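You operate a simulated robot arm through the tools that you are given. There is no shell and no other tool. Be economical: measure what you need, move in short steps, check, and stop when the job is done.

You are at the controls of a simulated two-armed robot. One attempt, no reset.

JOB
Open the red drawer, put the filter carton from the top of the absorber inside and shut the drawer again. Then take the red clamp and leave it on the top of the control cabinet. Then pull the lower door open. The order counts. Set down upright: filter carton.

Only the result counts: the job must be done as asked and must still hold three seconds after the hand-in. Knocking over, shifting, dropping, spilling or breaking anything else fails it.

ROBOT AND FRAMES
Two 7-joint arms with two-finger parallel grippers on one trunk, on a base that drives. Base frame: it is fixed to the floor where the robot stands at the start and does not move with it; the origin is under the middle of the robot, x ahead of it, y to its left, z up; the surface under the hand at the start is at about z = 90. Readings come in cm, rad, newtons and seconds.
The left shoulder is at the start at [5, 17.7, 92.9], the right one opposite. With the tool pointing down near the work surface each hand reaches from about 10 to 62 cm from the robot's upright axis, wherever it stands, measured 20 degrees to its own side. Places, roughly: dr [70, -10, 70]; filter carton [-150, -400, 50]; lower door [-210, -560, 60]; red clamp (3x3x7 cm) [-190, -590, 120]; red drawer [70, -10, 80]; top of the control cabinet (58x15 cm) [-96, -382, 146]. Payload 3.43 kg a hand.
The tool frame of a hand sits at the grasp point between the pads (the TCP): z along the fingers, y along the line on which they close. The tips reach 3.4 cm beyond it. The gripper opens to 12.8 cm. The fingers are 2.4 cm wide and 1.2 cm thick; the gripper's body (4.8 by 13 cm) begins 9.6 cm behind the TCP.
Orientation is that of the tool frame in the base frame, as a unit quaternion [w, x, y, z]. With the fingers straight down and closing along the base's y, the tool's x points along the base's -x, its y along +y and its z along -z.

CONTROLS
- The arms move only by the tool arm_command. It takes "left_deltas", "right_deltas" or both (then of equal length, played together; a hand with none holds still); each is a list of rows, each an object (a shift or turn left out is 0, a gripper value left out holds the last) with "travel": the shift along the tool's x, y, z in units of 40 mm (1.0 is 40 mm), a list of three; "rotation": the turn, a rotation vector about the tool's x, y, z in units of 6 degrees (1.0 is 6 degrees), a list of three; "claw": the gripper command, from -1 (shut) to 1 (fully open), values between in proportion. In form: [{"travel": [dx, dy, dz], "rotation": [rx, ry, rz], "claw": claw}, ...]. A call has 1 to 8 rows; each row shifts and turns the commanded pose from where the row before left it, along the tool's axes as they then stand. A call with a number of a shift or a turn outside -1 to 1 is refused whole. Rows are played at 5 a second. More than 5 cm and 0.15 rad between two rows, or a gripper value outside its range, and nothing of the call is played. A pose out of reach is approached as far as the arm can. The call stops where the force on the tool passes 40 N (or 10 N more than at its start, if that is more) or the arm is blocked; 0.2 s more then pass. The fingers move at their own pace (about 10.8 cm/s each) and stop on an object; they squeeze with about 23 N. The grip force told is the motor's: it shows also when the fingers shut on nothing. Time passes only in rows, and 0.2 s behind the last, so rows that do not move let the fingers close. It gives the time, the measured TCP pose, the force on the tool (base axes), the opening and the grip force at its end, in the units of the frame above (readings bear some noise), with the torque about the TCP (base axes, N m) and any sound that the robot's microphone picked up.
- Cameras (640 x 400 px; columns grow to the right, rows downward): "scene" is now at [15.17, 1.38, 107.82]; the picture's right is [0.17, -0.99, 0.00], its down [-0.67, -0.12, -0.73] and it looks along [0.72, 0.12, -0.68] (base axes); focal length 214 px, centre (320, 200). "left" rides on the left gripper at [7.6, 1.1, -16] in its tool frame; the picture's right is [-0.15, 0.99, 0.00], its down [-0.88, -0.13, -0.46] and it looks along [-0.45, -0.07, 0.89] (tool axes); focal length 234 px, centre (320, 200). "right" rides on the right gripper at [7.6, -1.1, -16] in its tool frame; the picture's right is [0.15, 0.99, 0.00], its down [-0.88, 0.13, -0.46] and it looks along [-0.45, 0.07, 0.89] (tool axes); focal length 234 px, centre (320, 200). There is no depth. A picture from a camera that has moved, and an enlarged one, comes with that camera's place and axes in the base frame and with its lens.
- snapshot(camera): a new picture of that camera. It takes no simulated time.
- lift_body(by): slides the trunk up (or, below 0, down) by that many cm; the arms and the scene camera ride with it, the base frame stays. It gives what a move gives, with no picture.
- roll_base(legs): drives the robot by 1 to 6 legs, each [ahead, turn to the left] in cm and rad, along the robot's own axes; the way and the turn of a leg run together, so that a leg with both is an arc; at most 150 cm and 3.142 rad a leg. The arms and the cameras ride along, it lands a little off, and it stops where it bumps. It gives what a move gives.
- head_to(pan, tilt): turns the head with the scene camera to pan (to the left, within 1.396 rad either way) and tilt (down, from -0.506 to 1.204), counted from straight ahead of the robot. It gives what a move gives.
- zoom(camera, box): a new picture of the part [left, top, right, bottom] of that camera's present view, enlarged. It takes no simulated time.
- finish_job(): hands the job in; it is judged then, once.

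Work in short steps. Places have to be worked out from the pictures, the camera data and where the tool is seen: move nearer, look again, correct. Check each grasp and each placing, and mend what went wrong. You have 165 turns and 122 pictures in all, those below and enlarged ones among them. Open the grippers and draw the arms clear of the work before you hand the job in, unless the task says otherwise; then end with one line.

The tools are called after "Request:" as name(argument=value, ...) on one line, values as JSON. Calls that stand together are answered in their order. arm_command: Moves the arms, as the interface text tells. Its arguments: {"type":"object","properties":{"left_deltas":{"type":"array","items":{"type":"object","properties":{"travel":{"type":"array","items":{"type":"number"}},"rotation":{"type":"array","items":{"type":"number"}},"claw":{"type":"number"}}}},"right_deltas":{"type":"array","items":{"type":"object","properties":{"travel":{"type":"array","items":{"type":"number"}},"rotation":{"type":"array","items":{"type":"number"}},"claw":{"type":"number"}}}}},"required":[]} The other tools are called the same way: lift_body (by) slides the trunk up or down; roll_base (legs) drives the base; head_to (pan, tilt) turns the head that bears the scene camera; snapshot (camera) takes a picture; zoom (camera, box) takes an enlarged picture of a part of a camera's view; finish_job () hands the job in.

At the start:

```text
clock: 0.0
left_eef_pos: [41.65, 33.77, 103.77]
left_ee_rot: [0.0, 0.0, 1.0, 0.0]
left_wrist_force: [0.1, 0.2, 0.0]
left_moment: [0.02, 0.0, -0.02]
left_opening: 12.8
left_grasp_force: 0.0
right_eef_pos: [44.05, -0.44, 101.37]
right_ee_rot: [-0.001, 0.0, 1.0, -0.001]
right_wrist_force: [-0.4, 0.0, 0.6]
right_moment: [0.02, -0.02, 0.01]
right_opening: 12.8
right_grasp_force: 0.1
trunk travel left (down, up): [-10.0, 30.1]
robot x, y, heading: [0.21, 0.26, 0.002]
head pan, tilt: [0.171, 0.75]
```

scene: 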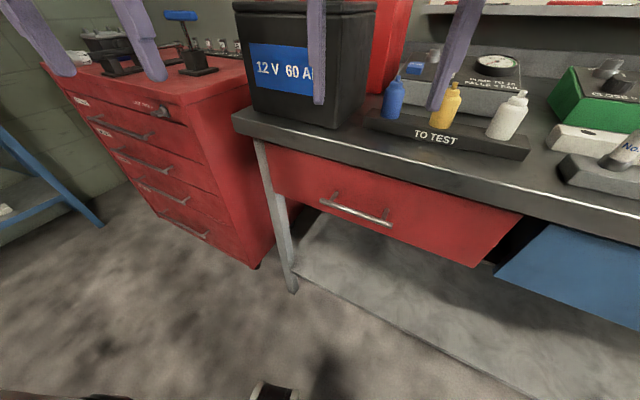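
right: 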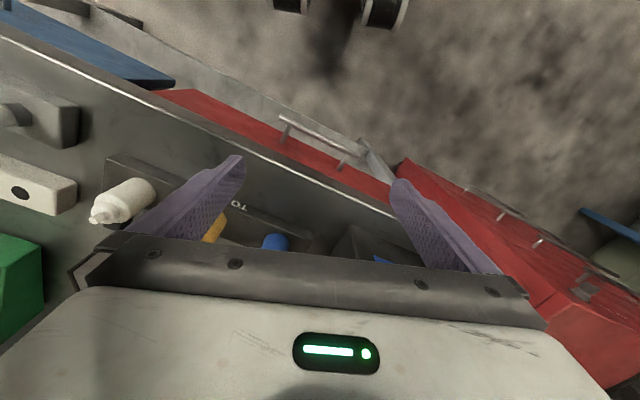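
left: 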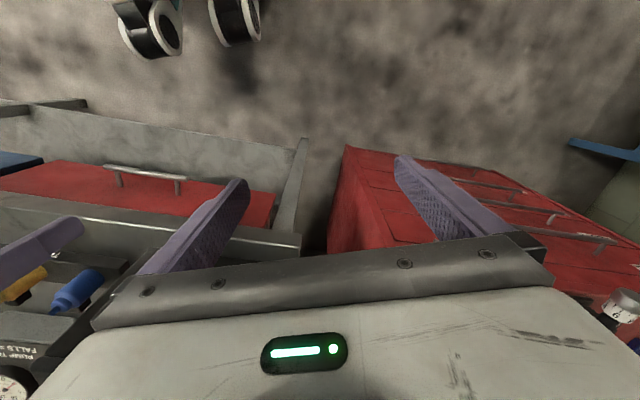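

The bench edge runs about 15° off my y axis and the handle is near [43,-1,80]. Before driving, I look round for free floor space.

Request:
head_to(pan=-1.39, tilt=0.35)

Request:
snapshot(camera="scene")

Request:
head_to(pan=1.39, tilt=0.5)

Request:
snapshot(camera="scene")

```text
clock: 1.6
left_eef_pos: [41.68, 33.78, 103.72]
left_ee_rot: [0.0, -0.001, 1.0, 0.0]
left_wrist_force: [0.8, 0.6, 0.7]
left_moment: [0.03, 0.02, 0.01]
left_opening: 12.8
left_grasp_force: 0.1
right_eef_pos: [43.98, -0.47, 101.34]
right_ee_rot: [0.0, 0.0, 1.0, 0.001]
right_wrist_force: [-1.0, 0.1, 0.1]
right_moment: [0.01, 0.0, 0.01]
right_opening: 12.82
right_grasp_force: 0.1
trunk travel left (down, up): [-10.0, 30.1]
robot x, y, heading: [-0.01, -0.16, -0.001]
head pan, tilt: [-1.389, 0.351]
```

```text
118 pictures are left
camera scene: at [8.69, -9.19, 111.38], right [-0.98, -0.18, 0.0], down [-0.06, 0.34, -0.94], along [0.17, -0.92, -0.34], focal length 214 px, centre (320, 200)
```

scene: 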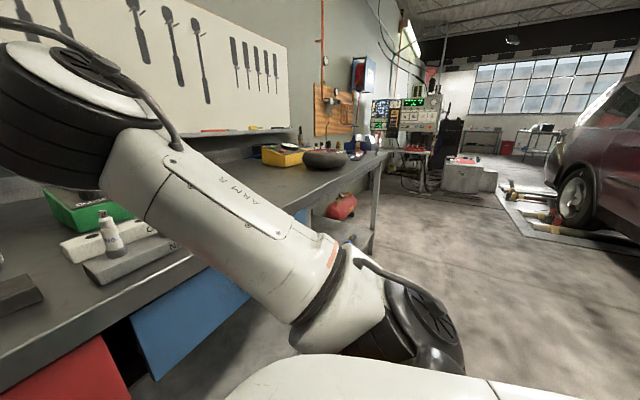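

```text
clock: 4.1
left_eef_pos: [41.72, 33.67, 103.66]
left_ee_rot: [0.0, 0.0, 1.0, 0.0]
left_wrist_force: [1.0, 0.7, -0.3]
left_moment: [0.03, -0.01, 0.01]
left_opening: 12.8
left_grasp_force: 0.0
right_eef_pos: [44.02, -0.45, 101.38]
right_ee_rot: [0.0, 0.0, 1.0, 0.0]
right_wrist_force: [-0.2, -0.1, 0.9]
right_moment: [0.02, 0.01, 0.01]
right_opening: 12.78
right_grasp_force: 0.1
trunk travel left (down, up): [-10.0, 30.1]
robot x, y, heading: [0.29, -0.02, -0.004]
head pan, tilt: [1.389, 0.499]
```

```text
117 pictures are left
camera scene: at [8.65, 8.92, 110.01], right [0.98, -0.18, 0.0], down [-0.09, -0.47, -0.88], along [0.16, 0.86, -0.48], focal length 214 px, centre (320, 200)
```

scene: 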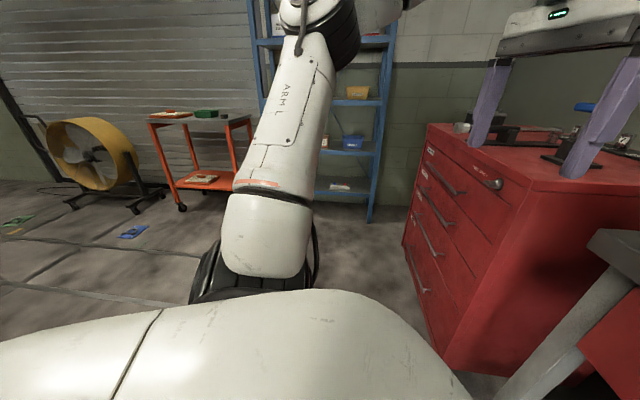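

Floor is open around the robot. I back off, then turn square to the bench.

Request:
roll_base(legs=[[-25, 0], [0, -0.255]])

Request:
head_to(pan=0.2, tilt=0.6)

Request:
snapshot(camera="scene")

```text
clock: 6.8
left_eef_pos: [23.26, 21.99, 103.71]
left_ee_rot: [0.0, 0.127, 0.992, 0.0]
left_wrist_force: [-0.6, -0.3, 0.1]
left_moment: [0.03, 0.01, -0.01]
left_opening: 12.8
left_grasp_force: 0.0
right_eef_pos: [16.77, -11.55, 101.33]
right_ee_rot: [0.001, 0.127, 0.992, 0.0]
right_wrist_force: [0.2, 0.1, 0.5]
right_moment: [0.0, -0.03, -0.02]
right_opening: 12.8
right_grasp_force: 0.0
trunk travel left (down, up): [-10.0, 30.1]
robot x, y, heading: [-25.72, -0.36, -0.253]
head pan, tilt: [1.389, 0.499]
```

```text
clock: 8.2
left_eef_pos: [23.29, 22.01, 103.66]
left_ee_rot: [0.0, 0.127, 0.992, 0.0]
left_wrist_force: [-0.1, 0.0, -0.3]
left_moment: [0.04, -0.02, 0.02]
left_opening: 12.81
left_grasp_force: 0.1
right_eef_pos: [16.85, -11.53, 101.38]
right_ee_rot: [0.002, 0.128, 0.992, 0.0]
right_wrist_force: [0.7, -0.4, 0.0]
right_moment: [0.01, 0.0, 0.03]
right_opening: 12.81
right_grasp_force: 0.0
trunk travel left (down, up): [-10.0, 30.1]
robot x, y, heading: [-25.48, 0.45, -0.258]
head pan, tilt: [0.201, 0.6]
```

```text
116 pictures are left
camera scene: at [-10.06, -2.24, 109.1], right [-0.06, -1.0, 0.0], down [-0.56, 0.03, -0.83], along [0.82, -0.05, -0.56], focal length 214 px, centre (320, 200)
```

scene: 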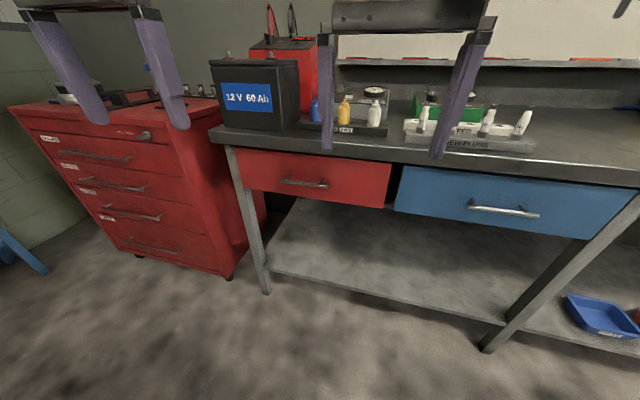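

The handle triangulates to about [44.5,-0.9,78]. I zoom to get the bench's exact angle.

Request:
zoom(camera="scene", box=[200, 110, 420, 248])

Request:
zoom(camera="scene", box=[420, 110, 640, 248])

```text
2.90 times, centred on (310, 179) of scene
camera zoom: at [-10.06, -2.24, 109.1], right [-0.06, -1.0, 0.0], down [-0.56, 0.03, -0.83], along [0.82, -0.05, -0.56], focal length 622 px, centre (349, 261)
```

zoom: 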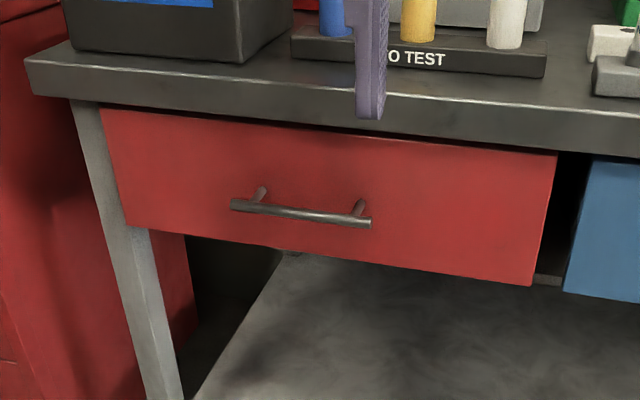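

```text
2.90 times, centred on (530, 179) of scene
camera zoom: at [-10.06, -2.24, 109.1], right [-0.06, -1.0, 0.0], down [-0.56, 0.03, -0.83], along [0.82, -0.05, -0.56], focal length 622 px, centre (-289, 261)
```

zoom: 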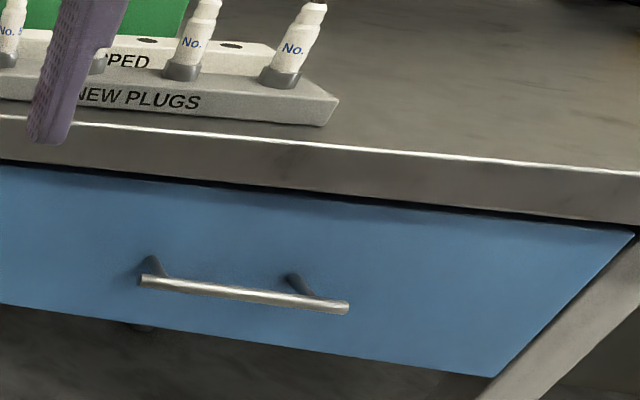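

Bench angle is about 0.32 rad. I turn a little more, then bring the left hand forward and roll it to horizontal, fingers closing vertically.

Request:
roll_base(legs=[[0, -0.062]])

Request:
arm_command(left_deltas=[{"travel": [-1, 0, 0]}, {"travel": [-1, 0, 0]}, {"rotation": [0.8, -0.8, -0.8]}, {"rotation": [0.8, -0.8, -0.8]}, {"rotation": [0.8, -0.8, -0.8]}, {"rotation": [0.8, -0.8, -0.8]}, {"rotation": [0.8, -0.8, -0.8]}, {"rotation": [0.8, -0.8, -0.8]}])

Request:
arm_command(left_deltas=[{"rotation": [0.8, -0.8, -0.8]}, {"rotation": [0.8, -0.8, -0.8]}, {"rotation": [0.8, -0.8, -0.8]}, {"rotation": [0.8, -0.8, -0.8]}, {"rotation": [0.8, -0.8, -0.8]}, {"rotation": [0.8, -0.8, -0.8]}, {"rotation": [0.8, -0.8, -0.8]}, {"rotation": [0.8, -0.8, -0.8]}])

```text
clock: 9.0
left_eef_pos: [24.43, 19.08, 103.77]
left_ee_rot: [0.0, 0.157, 0.988, -0.001]
left_wrist_force: [0.0, -0.4, 0.2]
left_moment: [-0.01, 0.0, 0.02]
left_opening: 12.81
left_grasp_force: 0.0
right_eef_pos: [15.98, -14.27, 101.3]
right_ee_rot: [-0.001, 0.158, 0.987, 0.001]
right_wrist_force: [0.0, 0.7, -1.1]
right_moment: [0.0, 0.01, 0.02]
right_opening: 12.8
right_grasp_force: 0.0
trunk travel left (down, up): [-10.0, 30.1]
robot x, y, heading: [-25.75, -0.13, -0.322]
head pan, tilt: [0.201, 0.6]
```

```text
clock: 10.8
left_eef_pos: [31.62, 16.65, 103.03]
left_ee_rot: [0.202, -0.099, 0.933, -0.28]
left_wrist_force: [0.0, -0.8, -0.4]
left_moment: [-0.03, 0.03, 0.0]
left_opening: 12.81
left_grasp_force: 0.1
left hand out of reach, approached as far as the arm can: row 2
right_eef_pos: [16.0, -14.09, 101.26]
right_ee_rot: [0.0, 0.159, 0.987, 0.0]
right_wrist_force: [0.7, -0.2, 0.1]
right_moment: [-0.01, 0.01, 0.02]
right_opening: 12.78
right_grasp_force: 0.0
trunk travel left (down, up): [-10.0, 30.1]
robot x, y, heading: [-25.72, 0.25, -0.317]
head pan, tilt: [0.201, 0.6]
```

```text
clock: 12.6
left_eef_pos: [31.57, 16.8, 102.96]
left_ee_rot: [0.408, -0.401, 0.597, -0.563]
left_wrist_force: [0.3, 0.7, 0.4]
left_moment: [0.0, 0.0, 0.02]
left_opening: 12.8
left_grasp_force: 0.0
right_eef_pos: [16.0, -14.15, 101.41]
right_ee_rot: [0.0, 0.159, 0.987, -0.001]
right_wrist_force: [0.1, 0.3, 0.0]
right_moment: [-0.01, -0.01, 0.02]
right_opening: 12.81
right_grasp_force: 0.2
trunk travel left (down, up): [-10.0, 30.1]
robot x, y, heading: [-25.87, -0.11, -0.32]
head pan, tilt: [0.201, 0.6]
```

Now finish the roll and move down and right so the TCP is level with the handle, about 15 cm short of it.

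Request:
arm_command(left_deltas=[{"rotation": [0.35, -0.35, -0.35]}, {"travel": [0.6, 1, 0]}, {"travel": [0.6, 1, 0]}, {"travel": [0.6, 1, 0]}, {"travel": [0.6, 1, 0]}, {"travel": [0.6, 1, 0]}, {"travel": [0.2, 0.8, 0]}, {}])

Request:
snapshot(camera="left")

Request:
snapshot(camera="scene")

```text
clock: 14.4
left_eef_pos: [29.8, 4.19, 80.13]
left_ee_rot: [-0.416, 0.415, -0.572, 0.572]
left_wrist_force: [0.2, 0.0, 0.0]
left_moment: [0.02, 0.0, -0.01]
left_opening: 12.8
left_grasp_force: 0.1
left hand out of reach, approached as far as the arm can: row 3, 4
right_eef_pos: [15.97, -14.26, 101.39]
right_ee_rot: [0.001, 0.159, 0.987, -0.001]
right_wrist_force: [-1.1, -0.3, 0.0]
right_moment: [-0.02, 0.04, -0.01]
right_opening: 12.79
right_grasp_force: 0.1
trunk travel left (down, up): [-10.0, 30.1]
robot x, y, heading: [-25.54, -0.24, -0.319]
head pan, tilt: [0.201, 0.6]
```

```text
113 pictures are left
camera left: at [12.24, 2.04, 78.97], right [0.05, 0.14, -0.99], down [-0.16, 0.98, 0.13], along [0.99, 0.15, 0.07], focal length 234 px, centre (320, 200)
```

left: 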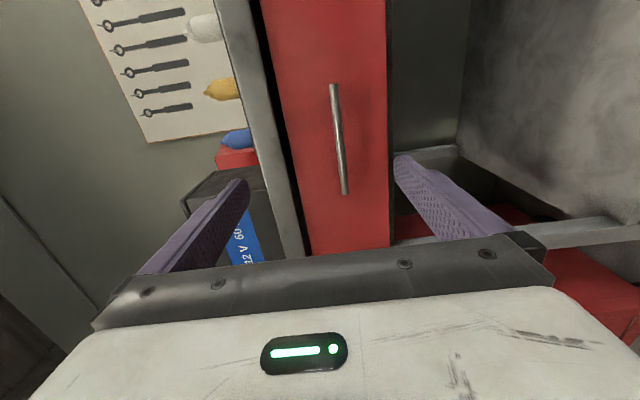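

```text
112 pictures are left
camera scene: at [-10.23, -3.2, 109.1], right [-0.12, -0.99, 0.0], down [-0.56, 0.07, -0.83], along [0.82, -0.1, -0.56], focal length 214 px, centre (320, 200)
```

scene: 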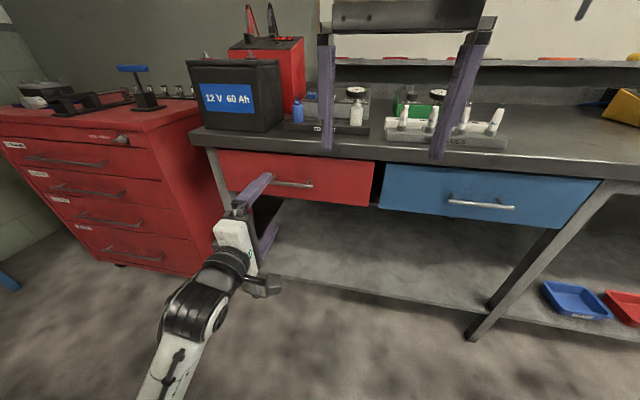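

Handle confirmed at about [44.4,-1,77.8], level with the gripper and 15 cm ahead. I lower 2 cm and drive ahead 9 cm.

Request:
arm_command(left_deltas=[{"travel": [0.1, 0.6, 0]}, {}])

Request:
roll_base(legs=[[9, 0]])

Request:
snapshot(camera="left")

```text
clock: 15.0
left_eef_pos: [29.65, 3.78, 77.7]
left_ee_rot: [-0.415, 0.415, -0.572, 0.572]
left_wrist_force: [1.0, -0.1, 0.3]
left_moment: [0.01, 0.0, 0.01]
left_opening: 12.81
left_grasp_force: 0.1
right_eef_pos: [16.02, -14.14, 101.31]
right_ee_rot: [0.002, 0.159, 0.987, 0.0]
right_wrist_force: [0.9, 0.5, -0.6]
right_moment: [0.01, 0.0, -0.01]
right_opening: 12.79
right_grasp_force: 0.0
trunk travel left (down, up): [-10.0, 30.1]
robot x, y, heading: [-25.43, -0.18, -0.32]
head pan, tilt: [0.201, 0.6]
```

```text
clock: 16.1
left_eef_pos: [38.21, 1.09, 77.72]
left_ee_rot: [-0.415, 0.414, -0.572, 0.573]
left_wrist_force: [-0.1, -0.2, 0.4]
left_moment: [0.01, -0.06, 0.0]
left_opening: 12.77
left_grasp_force: 0.0
right_eef_pos: [24.52, -17.03, 101.35]
right_ee_rot: [0.0, 0.159, 0.987, -0.001]
right_wrist_force: [0.3, -0.6, 0.8]
right_moment: [-0.01, 0.0, 0.01]
right_opening: 12.81
right_grasp_force: 0.1
trunk travel left (down, up): [-10.0, 30.1]
robot x, y, heading: [-17.2, -2.96, -0.32]
head pan, tilt: [0.201, 0.6]
```

```text
111 pictures are left
camera left: at [20.75, -1.14, 76.54], right [0.05, 0.14, -0.99], down [-0.16, 0.98, 0.13], along [0.99, 0.15, 0.07], focal length 234 px, centre (320, 200)
```

left: 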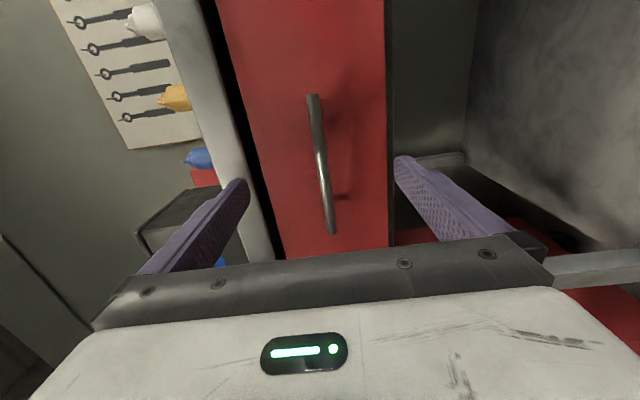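

Aligned; 6.5 cm to go. I advance 5.6 cm and close on the bar.

Request:
arm_command(left_deltas=[{"travel": [0, 0, 0.7]}, {"travel": [0, 0, 0.7]}, {"claw": -1}, {"claw": -1}, {"claw": -1}, {"claw": -1}])

Request:
snapshot(camera="left")

```text
clock: 17.6
left_eef_pos: [43.49, -0.03, 77.54]
left_ee_rot: [0.424, -0.406, 0.58, -0.565]
left_wrist_force: [1.3, 1.6, 16.5]
left_moment: [-1.16, 0.13, 0.1]
left_opening: 1.21
left_grasp_force: 44.5
right_eef_pos: [24.56, -16.98, 101.4]
right_ee_rot: [0.001, 0.157, 0.988, 0.001]
right_wrist_force: [-0.4, -0.1, -0.4]
right_moment: [-0.01, 0.03, 0.0]
right_opening: 12.79
right_grasp_force: 0.1
trunk travel left (down, up): [-10.0, 30.1]
robot x, y, heading: [-17.12, -2.65, -0.317]
head pan, tilt: [0.201, 0.6]
```

```text
110 pictures are left
camera left: at [25.95, -2.21, 76.11], right [0.05, 0.17, -0.98], down [-0.16, 0.97, 0.16], along [0.99, 0.15, 0.08], focal length 234 px, centre (320, 200)
```

left: 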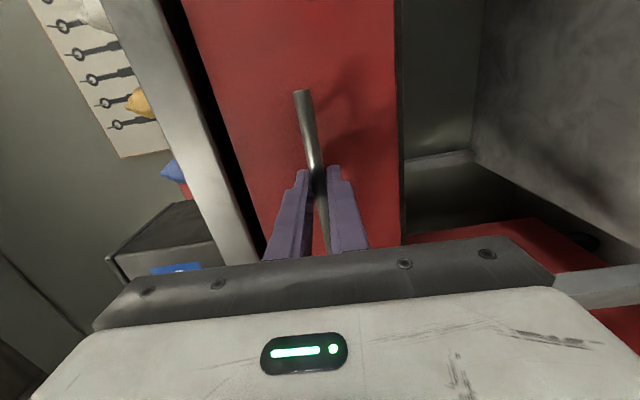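

Bar held (opening 1.2 cm). I pull by driving back 20 cm.

Request:
roll_base(legs=[[-20, 0]])

Request:
snapshot(camera="scene")

```text
clock: 19.2
left_eef_pos: [24.25, 6.31, 77.51]
left_ee_rot: [0.424, -0.407, 0.58, -0.564]
left_wrist_force: [1.2, 9.0, 10.2]
left_moment: [-1.1, 0.2, 0.23]
left_opening: 1.22
left_grasp_force: 45.2
right_eef_pos: [5.18, -10.65, 101.26]
right_ee_rot: [0.001, 0.16, 0.987, 0.0]
right_wrist_force: [0.0, 0.3, 0.3]
right_moment: [0.02, -0.06, -0.01]
right_opening: 12.8
right_grasp_force: 0.2
trunk travel left (down, up): [-10.0, 30.1]
robot x, y, heading: [-36.36, 3.6, -0.323]
head pan, tilt: [0.201, 0.6]
```

```text
109 pictures are left
camera scene: at [-21.06, 0.4, 109.12], right [-0.12, -0.99, 0.0], down [-0.56, 0.07, -0.83], along [0.82, -0.1, -0.56], focal length 214 px, centre (320, 200)
```

scene: 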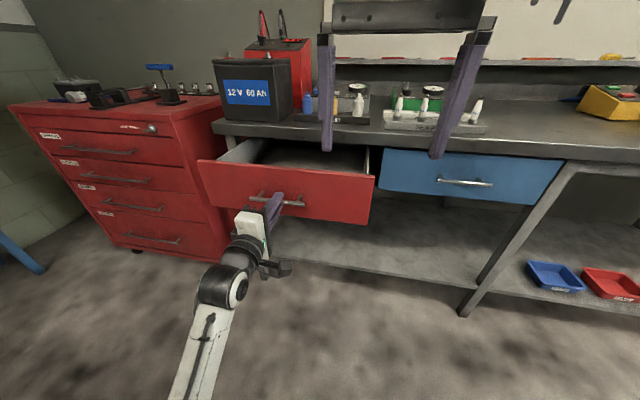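

Opened 20 cm with little force. Pull another 12 cm.

Request:
roll_base(legs=[[-12, 0]])

Request:
snapshot(camera="scene")

```text
clock: 20.4
left_eef_pos: [13.01, 9.98, 77.36]
left_ee_rot: [0.425, -0.407, 0.58, -0.563]
left_wrist_force: [-2.9, -2.1, 2.1]
left_moment: [-1.12, 0.33, -0.29]
left_opening: 1.21
left_grasp_force: 44.7
right_eef_pos: [-5.99, -6.89, 101.35]
right_ee_rot: [-0.001, 0.159, 0.987, 0.001]
right_wrist_force: [-0.2, -0.4, -0.7]
right_moment: [0.02, -0.02, -0.03]
right_opening: 12.81
right_grasp_force: 0.0
trunk travel left (down, up): [-10.0, 30.1]
robot x, y, heading: [-47.52, 7.54, -0.317]
head pan, tilt: [0.201, 0.6]
```

```text
108 pictures are left
camera scene: at [-32.29, 4.07, 109.11], right [-0.12, -0.99, 0.0], down [-0.56, 0.07, -0.83], along [0.82, -0.1, -0.56], focal length 214 px, centre (320, 200)
```

scene: 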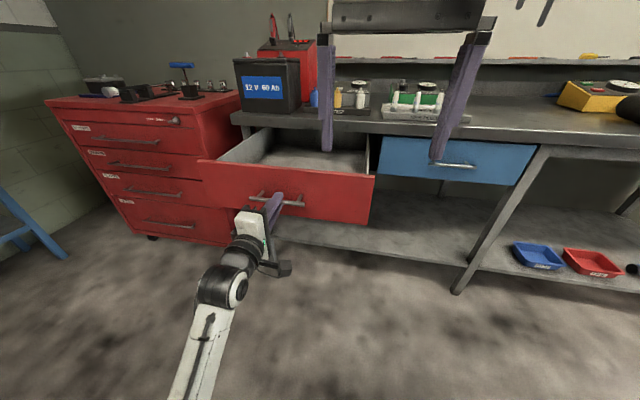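

Open 32 cm, ample. Release and back clear.

Request:
arm_command(left_deltas=[{"claw": 1}, {"claw": 1}, {"claw": 1}, {"travel": [0, 0, -0.9]}, {"travel": [0, 0, -0.9]}])

Request:
roll_base(legs=[[-25, 0]])

Request:
snapshot(camera="scene")

Request:
head_to(pan=-1.35, tilt=0.4)

Request:
snapshot(camera="scene")

```text
clock: 21.6
left_eef_pos: [6.77, 12.8, 78.14]
left_ee_rot: [0.451, -0.369, 0.595, -0.553]
left_wrist_force: [0.3, 0.2, 0.4]
left_moment: [0.0, -0.06, 0.01]
left_opening: 12.81
left_grasp_force: 0.1
right_eef_pos: [-6.0, -6.92, 101.29]
right_ee_rot: [0.0, 0.159, 0.987, 0.001]
right_wrist_force: [-0.4, -0.3, 0.5]
right_moment: [0.02, 0.05, 0.03]
right_opening: 12.81
right_grasp_force: 0.1
trunk travel left (down, up): [-10.0, 30.1]
robot x, y, heading: [-47.16, 7.6, -0.316]
head pan, tilt: [0.201, 0.6]
```

```text
clock: 23.4
left_eef_pos: [-16.84, 20.58, 77.88]
left_ee_rot: [0.449, -0.371, 0.596, -0.552]
left_wrist_force: [-0.2, -1.0, 0.5]
left_moment: [-0.01, 0.03, 0.0]
left_opening: 12.8
left_grasp_force: 0.0
right_eef_pos: [-29.64, 0.76, 101.44]
right_ee_rot: [0.001, 0.161, 0.987, 0.001]
right_wrist_force: [-0.4, -0.6, -0.5]
right_moment: [0.01, 0.04, -0.02]
right_opening: 12.81
right_grasp_force: 0.0
trunk travel left (down, up): [-10.0, 30.1]
robot x, y, heading: [-71.34, 15.16, -0.325]
head pan, tilt: [0.201, 0.6]
```

```text
107 pictures are left
camera scene: at [-55.9, 11.87, 109.1], right [-0.12, -0.99, 0.0], down [-0.56, 0.07, -0.83], along [0.82, -0.1, -0.56], focal length 214 px, centre (320, 200)
```

scene: 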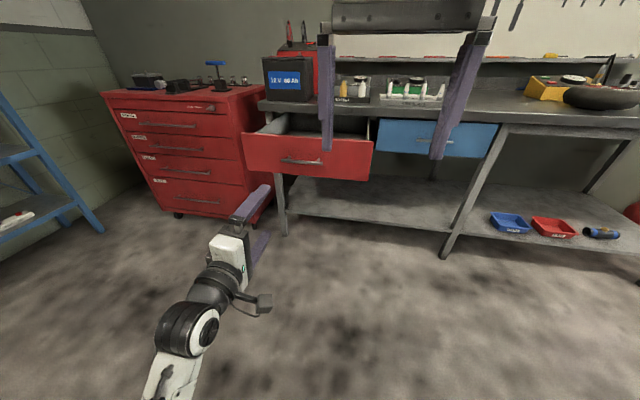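

```text
clock: 25.1
left_eef_pos: [-16.8, 20.5, 77.98]
left_ee_rot: [0.45, -0.37, 0.597, -0.552]
left_wrist_force: [-0.6, -0.8, 0.5]
left_moment: [0.0, 0.03, -0.01]
left_opening: 12.79
left_grasp_force: 0.2
right_eef_pos: [-29.59, 0.71, 101.36]
right_ee_rot: [0.0, 0.161, 0.987, 0.001]
right_wrist_force: [-0.8, -0.6, 0.3]
right_moment: [0.01, 0.01, 0.0]
right_opening: 12.8
right_grasp_force: 0.0
trunk travel left (down, up): [-10.0, 30.1]
robot x, y, heading: [-71.25, 15.43, -0.323]
head pan, tilt: [-1.349, 0.4]
```

```text
106 pictures are left
camera scene: at [-65.59, 3.73, 110.93], right [-0.99, 0.1, 0.0], down [0.04, 0.39, -0.92], along [-0.09, -0.92, -0.39], focal length 214 px, centre (320, 200)
```

scene: 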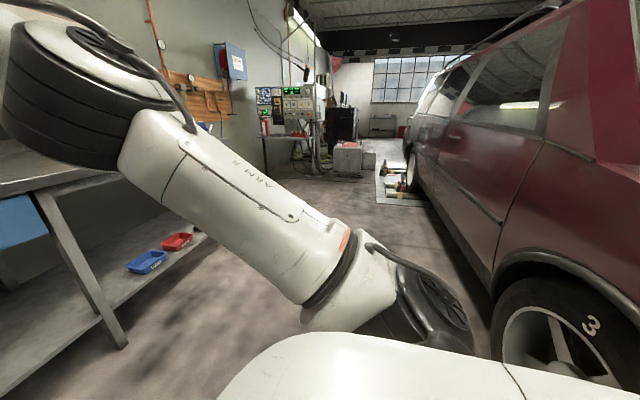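

A car stands behind me with a ramp further along. I turn to face along the aisle and look.

Request:
roll_base(legs=[[0, -1.57]])

Request:
head_to(pan=0.0, tilt=0.35)

Request:
snapshot(camera="scene")

```text
clock: 29.3
left_eef_pos: [-67.43, -39.38, 77.92]
left_ee_rot: [0.083, -0.171, -0.682, 0.707]
left_wrist_force: [0.2, 0.1, -0.4]
left_moment: [-0.01, -0.03, 0.0]
left_opening: 12.79
left_grasp_force: 0.0
right_eef_pos: [-86.86, -26.04, 101.35]
right_ee_rot: [-0.001, 0.819, 0.574, 0.0]
right_wrist_force: [-0.4, 0.3, 0.7]
right_moment: [0.03, -0.02, -0.01]
right_opening: 12.83
right_grasp_force: 0.1
trunk travel left (down, up): [-10.0, 30.1]
robot x, y, heading: [-71.19, 15.29, -1.92]
head pan, tilt: [-1.349, 0.4]
```

```text
clock: 30.8
left_eef_pos: [-67.46, -39.39, 77.83]
left_ee_rot: [0.083, -0.17, -0.682, 0.706]
left_wrist_force: [0.8, -0.6, 0.2]
left_moment: [0.04, 0.01, 0.04]
left_opening: 12.81
left_grasp_force: 0.0
right_eef_pos: [-86.82, -26.06, 101.39]
right_ee_rot: [0.0, 0.819, 0.574, 0.001]
right_wrist_force: [0.4, 0.5, 0.6]
right_moment: [-0.01, -0.01, 0.0]
right_opening: 12.77
right_grasp_force: 0.1
trunk travel left (down, up): [-10.0, 30.1]
robot x, y, heading: [-71.39, 14.77, -1.917]
head pan, tilt: [0.0, 0.351]
```

```text
105 pictures are left
camera scene: at [-76.89, -0.16, 111.38], right [-0.94, 0.34, 0.0], down [0.12, 0.32, -0.94], along [-0.32, -0.88, -0.34], focal length 214 px, centre (320, 200)
```

scene: 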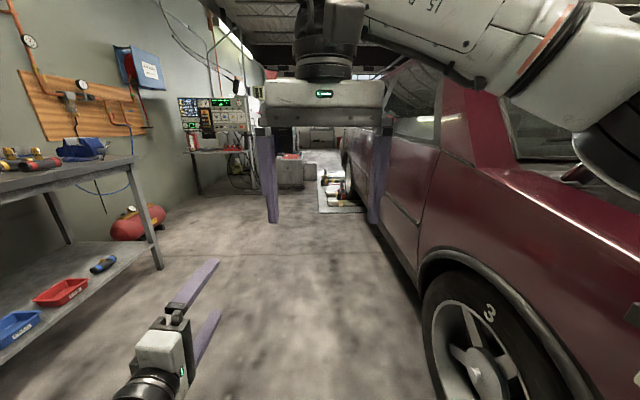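

The aisle is clear; the lift plate ends on the right near [-163,-245]. I veer a bit left and advance.

Request:
roll_base(legs=[[0, 0.15], [140, 0], [120, 0]])

Request:
snapshot(camera="scene")

```text
clock: 44.2
left_eef_pos: [-105.34, -294.48, 77.87]
left_ee_rot: [0.02, -0.109, -0.694, 0.712]
left_wrist_force: [-0.6, -0.1, 0.3]
left_moment: [-0.02, 0.01, 0.01]
left_opening: 12.81
left_grasp_force: 0.0
right_eef_pos: [-126.77, -284.71, 101.19]
right_ee_rot: [0.0, 0.766, 0.643, 0.0]
right_wrist_force: [0.1, -0.2, 0.7]
right_moment: [0.03, 0.0, -0.02]
right_opening: 12.8
right_grasp_force: 0.0
trunk travel left (down, up): [-10.0, 30.1]
robot x, y, heading: [-119.28, -241.15, -1.748]
head pan, tilt: [0.0, 0.351]
```

```text
104 pictures are left
camera scene: at [-121.57, -257.49, 111.38], right [-0.99, 0.17, 0.0], down [0.06, 0.34, -0.94], along [-0.16, -0.93, -0.34], focal length 214 px, centre (320, 200)
```

scene: 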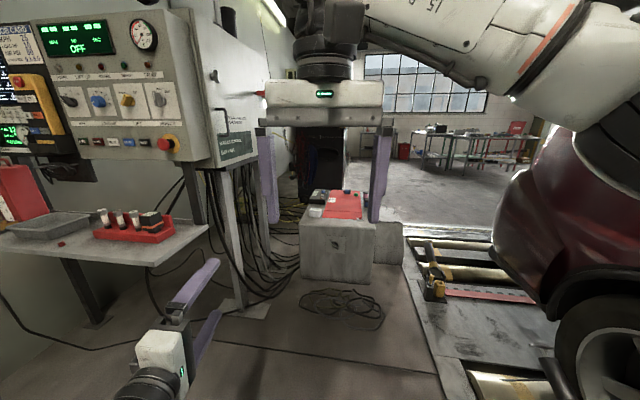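

The absorber block is ahead, with things on it. Zoom in.

Request:
zoom(camera="scene", box=[280, 170, 400, 245])

Request:
head_to(pan=0.0, tilt=0.0)

Request:
snapshot(camera="scene")

```text
5.33 times, centred on (340, 208) of scene
camera zoom: at [-121.57, -257.49, 111.38], right [-0.99, 0.17, 0.0], down [0.06, 0.34, -0.94], along [-0.16, -0.93, -0.34], focal length 1144 px, centre (213, 160)
```

zoom: 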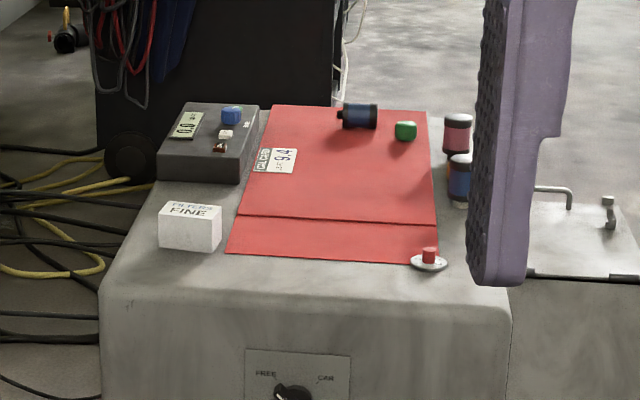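

```text
clock: 45.0
left_eef_pos: [-105.43, -294.4, 77.92]
left_ee_rot: [0.019, -0.109, -0.695, 0.71]
left_wrist_force: [0.0, 0.1, 0.1]
left_moment: [0.01, -0.01, 0.01]
left_opening: 12.8
left_grasp_force: 0.0
right_eef_pos: [-126.86, -284.71, 101.43]
right_ee_rot: [0.001, 0.766, 0.643, 0.0]
right_wrist_force: [0.5, 0.1, -0.9]
right_moment: [-0.03, 0.0, 0.03]
right_opening: 12.79
right_grasp_force: 0.1
trunk travel left (down, up): [-10.0, 30.1]
robot x, y, heading: [-118.66, -241.48, -1.746]
head pan, tilt: [0.0, 0.0]
```

```text
102 pictures are left
camera scene: at [-121.52, -257.18, 114.62], right [-0.99, 0.17, 0.0], down [0.0, 0.0, -1.0], along [-0.17, -0.99, 0.0], focal length 214 px, centre (320, 200)
```

scene: 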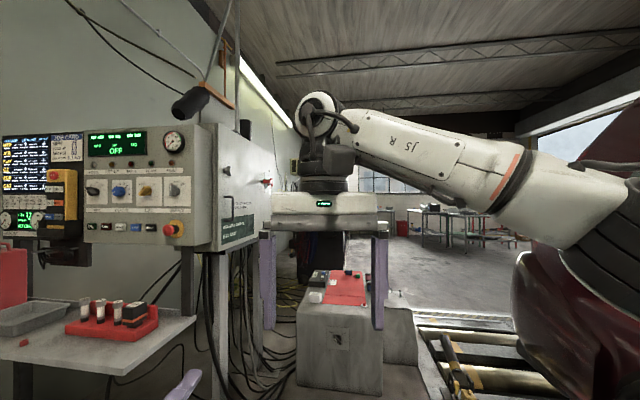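

The small white "FINE filters" carton is near [-143,-399,50]. The base front is short, so I drive ahead 95 cm, hands staying above the absorber.

Request:
roll_base(legs=[[0, 0.03], [95, 0]])

Request:
head_to(pan=0.0, tilt=0.9)

Request:
snapshot(camera="scene")

Request:
snapshot(camera="right")

```text
clock: 50.4
left_eef_pos: [-116.25, -387.89, 77.95]
left_ee_rot: [0.005, -0.095, -0.697, 0.711]
left_wrist_force: [-0.2, 0.5, -0.4]
left_moment: [0.0, -0.03, 0.0]
left_opening: 12.77
left_grasp_force: 0.0
right_eef_pos: [-138.09, -378.93, 101.33]
right_ee_rot: [0.001, 0.752, 0.659, 0.001]
right_wrist_force: [-0.7, 0.6, -0.3]
right_moment: [0.0, -0.02, 0.02]
right_opening: 12.78
right_grasp_force: 0.0
trunk travel left (down, up): [-10.0, 30.1]
robot x, y, heading: [-132.09, -335.41, -1.697]
head pan, tilt: [0.0, 0.0]
```

```text
clock: 51.5
left_eef_pos: [-116.3, -387.94, 77.78]
left_ee_rot: [0.005, -0.096, -0.696, 0.712]
left_wrist_force: [-1.0, -0.1, 1.2]
left_moment: [-0.01, 0.02, -0.02]
left_opening: 12.8
left_grasp_force: 0.0
right_eef_pos: [-138.16, -379.05, 101.33]
right_ee_rot: [0.001, 0.752, 0.659, 0.001]
right_wrist_force: [-0.3, 0.0, 0.4]
right_moment: [0.03, -0.01, 0.02]
right_opening: 12.78
right_grasp_force: 0.0
trunk travel left (down, up): [-10.0, 30.1]
robot x, y, heading: [-131.84, -335.0, -1.705]
head pan, tilt: [0.0, 0.901]
```

```text
101 pictures are left
camera scene: at [-133.73, -349.89, 106.63], right [-0.99, 0.13, 0.0], down [0.1, 0.78, -0.62], along [-0.08, -0.62, -0.78], focal length 214 px, centre (320, 200)
```

scene: 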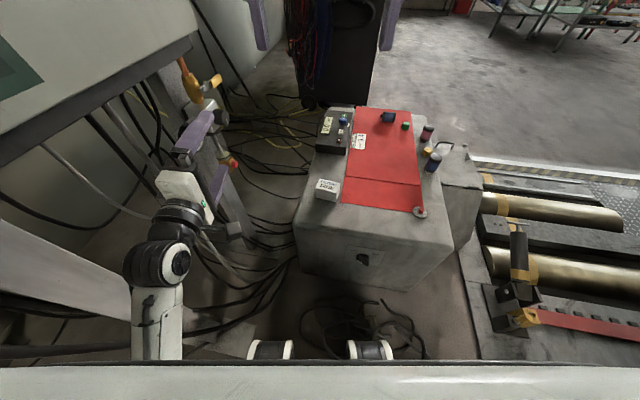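

```text
100 pictures are left
camera right: at [-138.26, -371.42, 117.28], right [1.0, 0.01, 0.0], down [0.01, -0.89, 0.46], along [0.01, -0.46, -0.89], focal length 234 px, centre (320, 200)
```

right: 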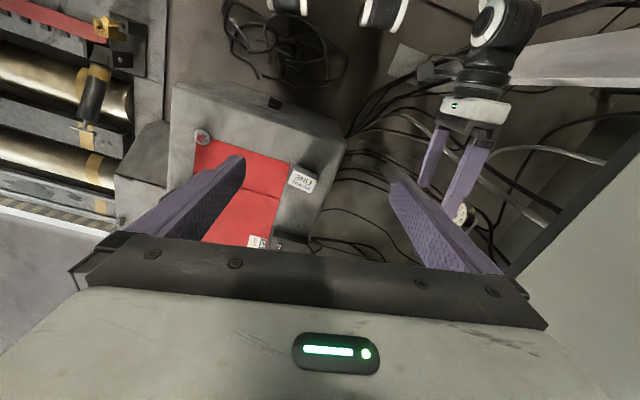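

Carton triangulates to [-143,-399.1,50.4]. I zoom for its size and turn.

Request:
zoom(camera="scene", box=[296, 160, 376, 210])

Request:
zoom(camera="right", box=[262, 155, 342, 205])

```text
8.00 times, centred on (336, 185) of scene
camera zoom: at [-133.73, -349.89, 106.63], right [-0.99, 0.13, 0.0], down [0.1, 0.78, -0.62], along [-0.08, -0.62, -0.78], focal length 1716 px, centre (192, 320)
```

zoom: 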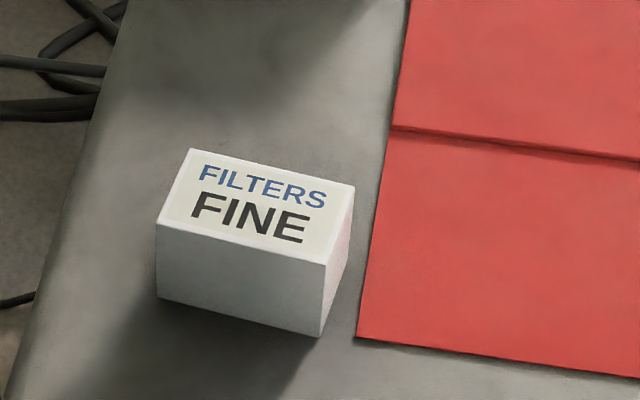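

```text
8.00 times, centred on (302, 180) of right
camera zoom: at [-138.26, -371.42, 117.28], right [1.0, 0.01, 0.0], down [0.01, -0.89, 0.46], along [0.01, -0.46, -0.89], focal length 1873 px, centre (464, 360)
```

zoom: 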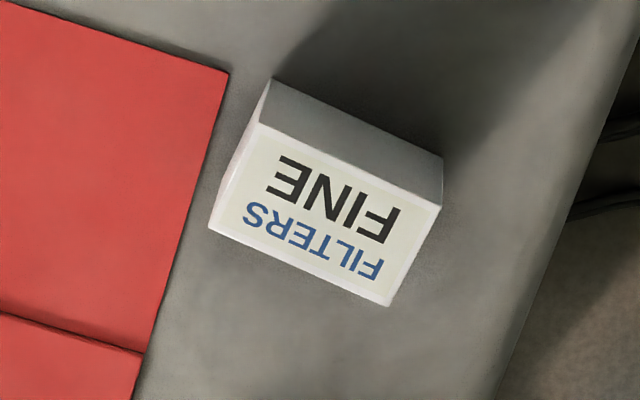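

Carton is 7.4×4.6×5 cm, long axis at -25°. I retract the left hand (it is near the cabinet post) and then drive ahead 12 cm.

Request:
arm_command(left_deltas=[{"travel": [0, 0, -1]}, {"travel": [0, 0, -1]}, {"travel": [0, 0, -1]}, {}], right_deltas=[{"rotation": [0, 0, 1], "claw": 0.7}, {"rotation": [0, 0, 1]}, {"rotation": [0, 0, 1]}, {}])

Request:
snapshot(camera="left")

```text
clock: 52.5
left_eef_pos: [-115.12, -378.76, 74.38]
left_ee_rot: [0.001, -0.107, -0.69, 0.716]
left_wrist_force: [-0.6, -0.1, -0.4]
left_moment: [0.01, 0.01, 0.02]
left_opening: 12.78
left_grasp_force: 0.0
left hand out of reach, approached as far as the arm can: row 2, 3
right_eef_pos: [-138.1, -378.99, 101.37]
right_ee_rot: [0.0, 0.847, 0.532, 0.0]
right_wrist_force: [-0.5, 0.9, 0.0]
right_moment: [-0.01, 0.01, 0.03]
right_opening: 10.88
right_grasp_force: 0.1
trunk travel left (down, up): [-10.0, 30.1]
robot x, y, heading: [-132.0, -335.76, -1.702]
head pan, tilt: [0.0, 0.901]
```

```text
97 pictures are left
camera left: at [-119.87, -361.8, 71.55], right [0.29, -0.07, -0.96], down [0.91, 0.32, 0.25], along [0.29, -0.94, 0.16], focal length 234 px, centre (320, 200)
```

left: 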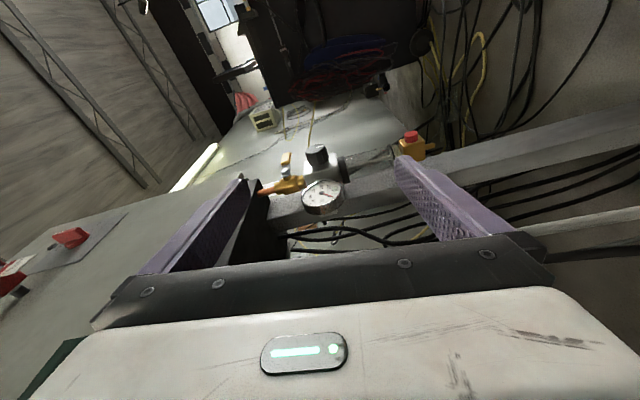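

Left hand retracted ~9 cm. I shift it 5 cm inward and drive ahead just 8 cm, putting the carton within reach.

Request:
arm_command(left_deltas=[{"travel": [0.6, 0, 0]}, {"travel": [0.6, 0, 0]}, {}])

Request:
roll_base(legs=[[8, 0]])

```text
clock: 53.2
left_eef_pos: [-120.12, -377.36, 72.86]
left_ee_rot: [-0.011, -0.185, -0.675, 0.714]
left_wrist_force: [0.9, 0.6, 0.1]
left_moment: [-0.03, -0.01, -0.06]
left_opening: 12.82
left_grasp_force: 0.0
right_eef_pos: [-138.09, -379.03, 101.33]
right_ee_rot: [0.001, 0.846, 0.533, 0.0]
right_wrist_force: [0.4, -0.2, 0.5]
right_moment: [0.02, -0.01, -0.01]
right_opening: 10.87
right_grasp_force: 0.1
trunk travel left (down, up): [-10.0, 30.1]
robot x, y, heading: [-131.99, -335.48, -1.704]
head pan, tilt: [0.0, 0.901]
stopped in row 3 (left hand): the arm was blocked; the commanded pose is now the measured one
```

```text
clock: 54.2
left_eef_pos: [-121.39, -385.29, 72.96]
left_ee_rot: [-0.01, -0.186, -0.675, 0.714]
left_wrist_force: [-0.4, -0.4, -0.2]
left_moment: [-0.03, -0.01, -0.02]
left_opening: 12.81
left_grasp_force: 0.1
right_eef_pos: [-139.34, -386.9, 101.42]
right_ee_rot: [0.001, 0.846, 0.533, 0.0]
right_wrist_force: [0.0, 0.0, 0.2]
right_moment: [-0.02, 0.01, 0.0]
right_opening: 10.87
right_grasp_force: 0.2
trunk travel left (down, up): [-10.0, 30.1]
robot x, y, heading: [-133.01, -342.54, -1.702]
head pan, tilt: [0.0, 0.901]
```

Move the right hand over the carton while descending to about z 75.

Request:
arm_command(right_deltas=[{"travel": [-0.52, 0.08, 1]}, {"travel": [-0.52, 0.08, 1]}, {"travel": [-0.52, 0.08, 1]}, {"travel": [-0.52, 0.08, 1]}, {"travel": [-0.52, 0.08, 1]}, {"travel": [-0.52, 0.08, 1]}, {}, {}])

Request:
snapshot(camera="right")

Request:
snapshot(camera="scene")

```text
clock: 56.0
left_eef_pos: [-121.32, -385.28, 72.92]
left_ee_rot: [-0.009, -0.185, -0.675, 0.714]
left_wrist_force: [0.8, 0.3, 0.7]
left_moment: [-0.03, 0.0, 0.01]
left_opening: 12.79
left_grasp_force: 0.1
right_eef_pos: [-142.61, -398.88, 77.23]
right_ee_rot: [0.001, 0.846, 0.533, 0.0]
right_wrist_force: [-0.7, -0.2, 1.1]
right_moment: [0.02, -0.03, 0.01]
right_opening: 10.89
right_grasp_force: 0.0
trunk travel left (down, up): [-10.0, 30.1]
robot x, y, heading: [-133.07, -343.25, -1.702]
head pan, tilt: [0.0, 0.901]
```

```text
96 pictures are left
camera right: at [-140.37, -391.57, 93.17], right [0.96, -0.3, 0.0], down [-0.26, -0.85, 0.46], along [-0.13, -0.44, -0.89], focal length 234 px, centre (320, 200)
```

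right: 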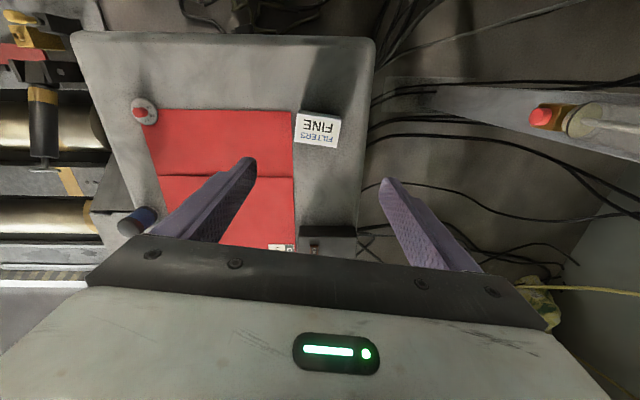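

```text
95 pictures are left
camera scene: at [-134.78, -357.75, 106.62], right [-0.99, 0.13, 0.0], down [0.1, 0.78, -0.62], along [-0.08, -0.62, -0.78], focal length 214 px, centre (320, 200)
```

scene: 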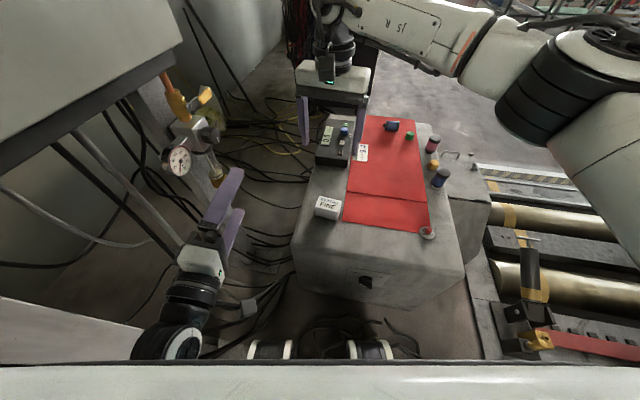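

Carton is centred between the fingers. Fine turn 3° and lower to z≈52.3.

Request:
arm_command(right_deltas=[{"travel": [0, 0, 0.9], "rotation": [0, 0, 0.5]}, {"travel": [0, 0, 0.9]}, {"travel": [0, 0, 0.9]}, {"travel": [0, 0, 0.9]}, {"travel": [0, 0, 0.9]}, {"travel": [0, 0, 0.9]}, {"travel": [0, 0, 0.4]}, {}])

Request:
snapshot(camera="right")

```text
clock: 57.8
left_eef_pos: [-121.31, -385.41, 72.83]
left_ee_rot: [-0.009, -0.185, -0.675, 0.714]
left_wrist_force: [-0.7, -0.4, -0.3]
left_moment: [0.01, -0.01, -0.02]
left_opening: 12.8
left_grasp_force: 0.0
right_eef_pos: [-143.0, -398.89, 54.11]
right_ee_rot: [0.001, 0.86, 0.511, 0.0]
right_wrist_force: [-1.1, 0.2, -0.1]
right_moment: [-0.01, 0.02, 0.01]
right_opening: 10.86
right_grasp_force: 0.1
trunk travel left (down, up): [-10.0, 30.1]
robot x, y, heading: [-133.02, -343.59, -1.707]
head pan, tilt: [0.0, 0.901]
```

```text
94 pictures are left
camera right: at [-140.41, -391.81, 70.05], right [0.94, -0.35, 0.0], down [-0.31, -0.83, 0.46], along [-0.16, -0.43, -0.89], focal length 234 px, centre (320, 200)
```

right: 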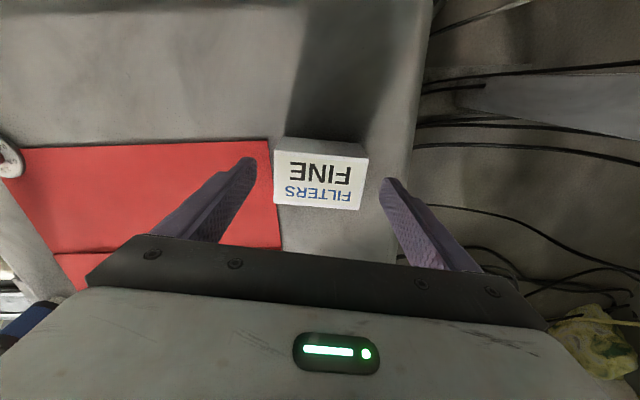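

Fingers straddle the carton. Lower 1.6 cm more and close.

Request:
arm_command(right_deltas=[{"travel": [0, 0, 0.4], "rotation": [0, 0, 0.4]}, {}, {"claw": -1}, {"claw": -1}, {"claw": -1}, {"claw": -1}])

Request:
snapshot(camera="right")

```text
clock: 59.2
left_eef_pos: [-121.2, -385.43, 72.87]
left_ee_rot: [-0.01, -0.185, -0.675, 0.714]
left_wrist_force: [-0.8, 0.8, -0.1]
left_moment: [-0.02, 0.02, -0.02]
left_opening: 12.8
left_grasp_force: 0.0
right_eef_pos: [-143.02, -399.01, 52.51]
right_ee_rot: [0.0, 0.871, 0.492, 0.0]
right_wrist_force: [-0.3, 0.8, 0.1]
right_moment: [-0.02, 0.01, 0.02]
right_opening: 7.73
right_grasp_force: 22.6
trunk travel left (down, up): [-10.0, 30.1]
robot x, y, heading: [-132.86, -343.26, -1.709]
head pan, tilt: [0.0, 0.901]
```

```text
93 pictures are left
camera right: at [-140.05, -391.95, 68.48], right [0.92, -0.38, 0.0], down [-0.34, -0.82, 0.46], along [-0.17, -0.42, -0.89], focal length 234 px, centre (320, 200)
```

right: 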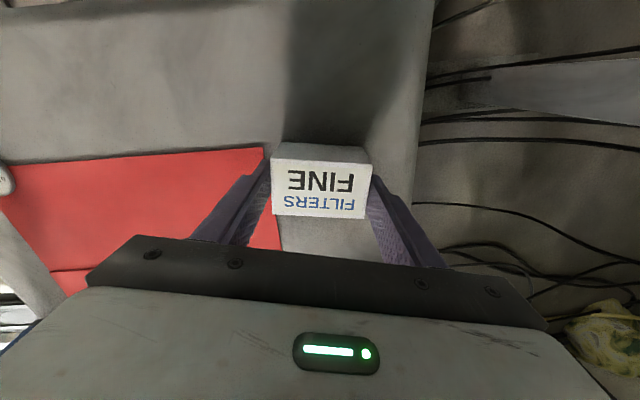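

Gripped at 7.7 cm. Lift 30 cm straight up and check.

Request:
arm_command(right_deltas=[{"travel": [0, 0, -0.5]}, {"travel": [0, 0, -1]}, {"travel": [0, 0, -1]}, {"travel": [0, 0, -1]}, {"travel": [0, 0, -1]}, {"travel": [0, 0, -1]}, {"travel": [0, 0, -1]}, {"travel": [0, 0, -1]}])

Request:
arm_command(right_deltas=[{"travel": [0, 0, -1]}, {"travel": [0.3, 0, -1]}, {"travel": [0.7, 0, -0.7]}, {"travel": [0.7, 0, -0.7]}, {"travel": [1, 0, -0.2]}, {}])

Request:
snapshot(camera="right")

```text
clock: 61.0
left_eef_pos: [-121.29, -385.35, 72.81]
left_ee_rot: [-0.009, -0.185, -0.675, 0.714]
left_wrist_force: [-0.6, -0.6, 0.2]
left_moment: [0.02, -0.01, -0.04]
left_opening: 12.84
left_grasp_force: 0.1
right_eef_pos: [-142.94, -398.93, 82.62]
right_ee_rot: [0.0, 0.87, 0.492, 0.001]
right_wrist_force: [-0.3, 0.0, -0.7]
right_moment: [-0.01, -0.03, 0.0]
right_opening: 7.72
right_grasp_force: 23.0
trunk travel left (down, up): [-10.0, 30.1]
robot x, y, heading: [-132.76, -342.9, -1.701]
head pan, tilt: [0.0, 0.901]
```

```text
clock: 62.4
left_eef_pos: [-121.29, -385.36, 72.92]
left_ee_rot: [-0.01, -0.185, -0.675, 0.714]
left_wrist_force: [-0.5, -0.2, 0.0]
left_moment: [0.06, -0.01, -0.01]
left_opening: 12.81
left_grasp_force: 0.1
right_eef_pos: [-137.28, -389.69, 96.89]
right_ee_rot: [0.002, 0.871, 0.492, 0.0]
right_wrist_force: [-0.3, -0.2, -1.0]
right_moment: [-0.01, 0.01, 0.02]
right_opening: 7.71
right_grasp_force: 22.4
trunk travel left (down, up): [-10.0, 30.1]
robot x, y, heading: [-132.97, -343.47, -1.703]
head pan, tilt: [0.0, 0.901]
```

```text
92 pictures are left
camera right: at [-134.45, -382.62, 112.77], right [0.92, -0.39, 0.0], down [-0.34, -0.82, 0.46], along [-0.17, -0.42, -0.89], focal length 234 px, centre (320, 200)
```

right: 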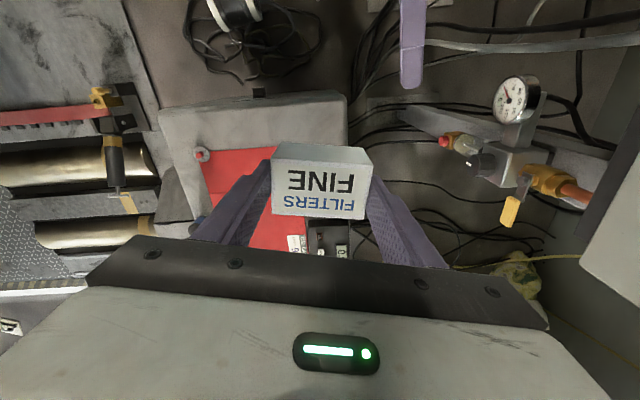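

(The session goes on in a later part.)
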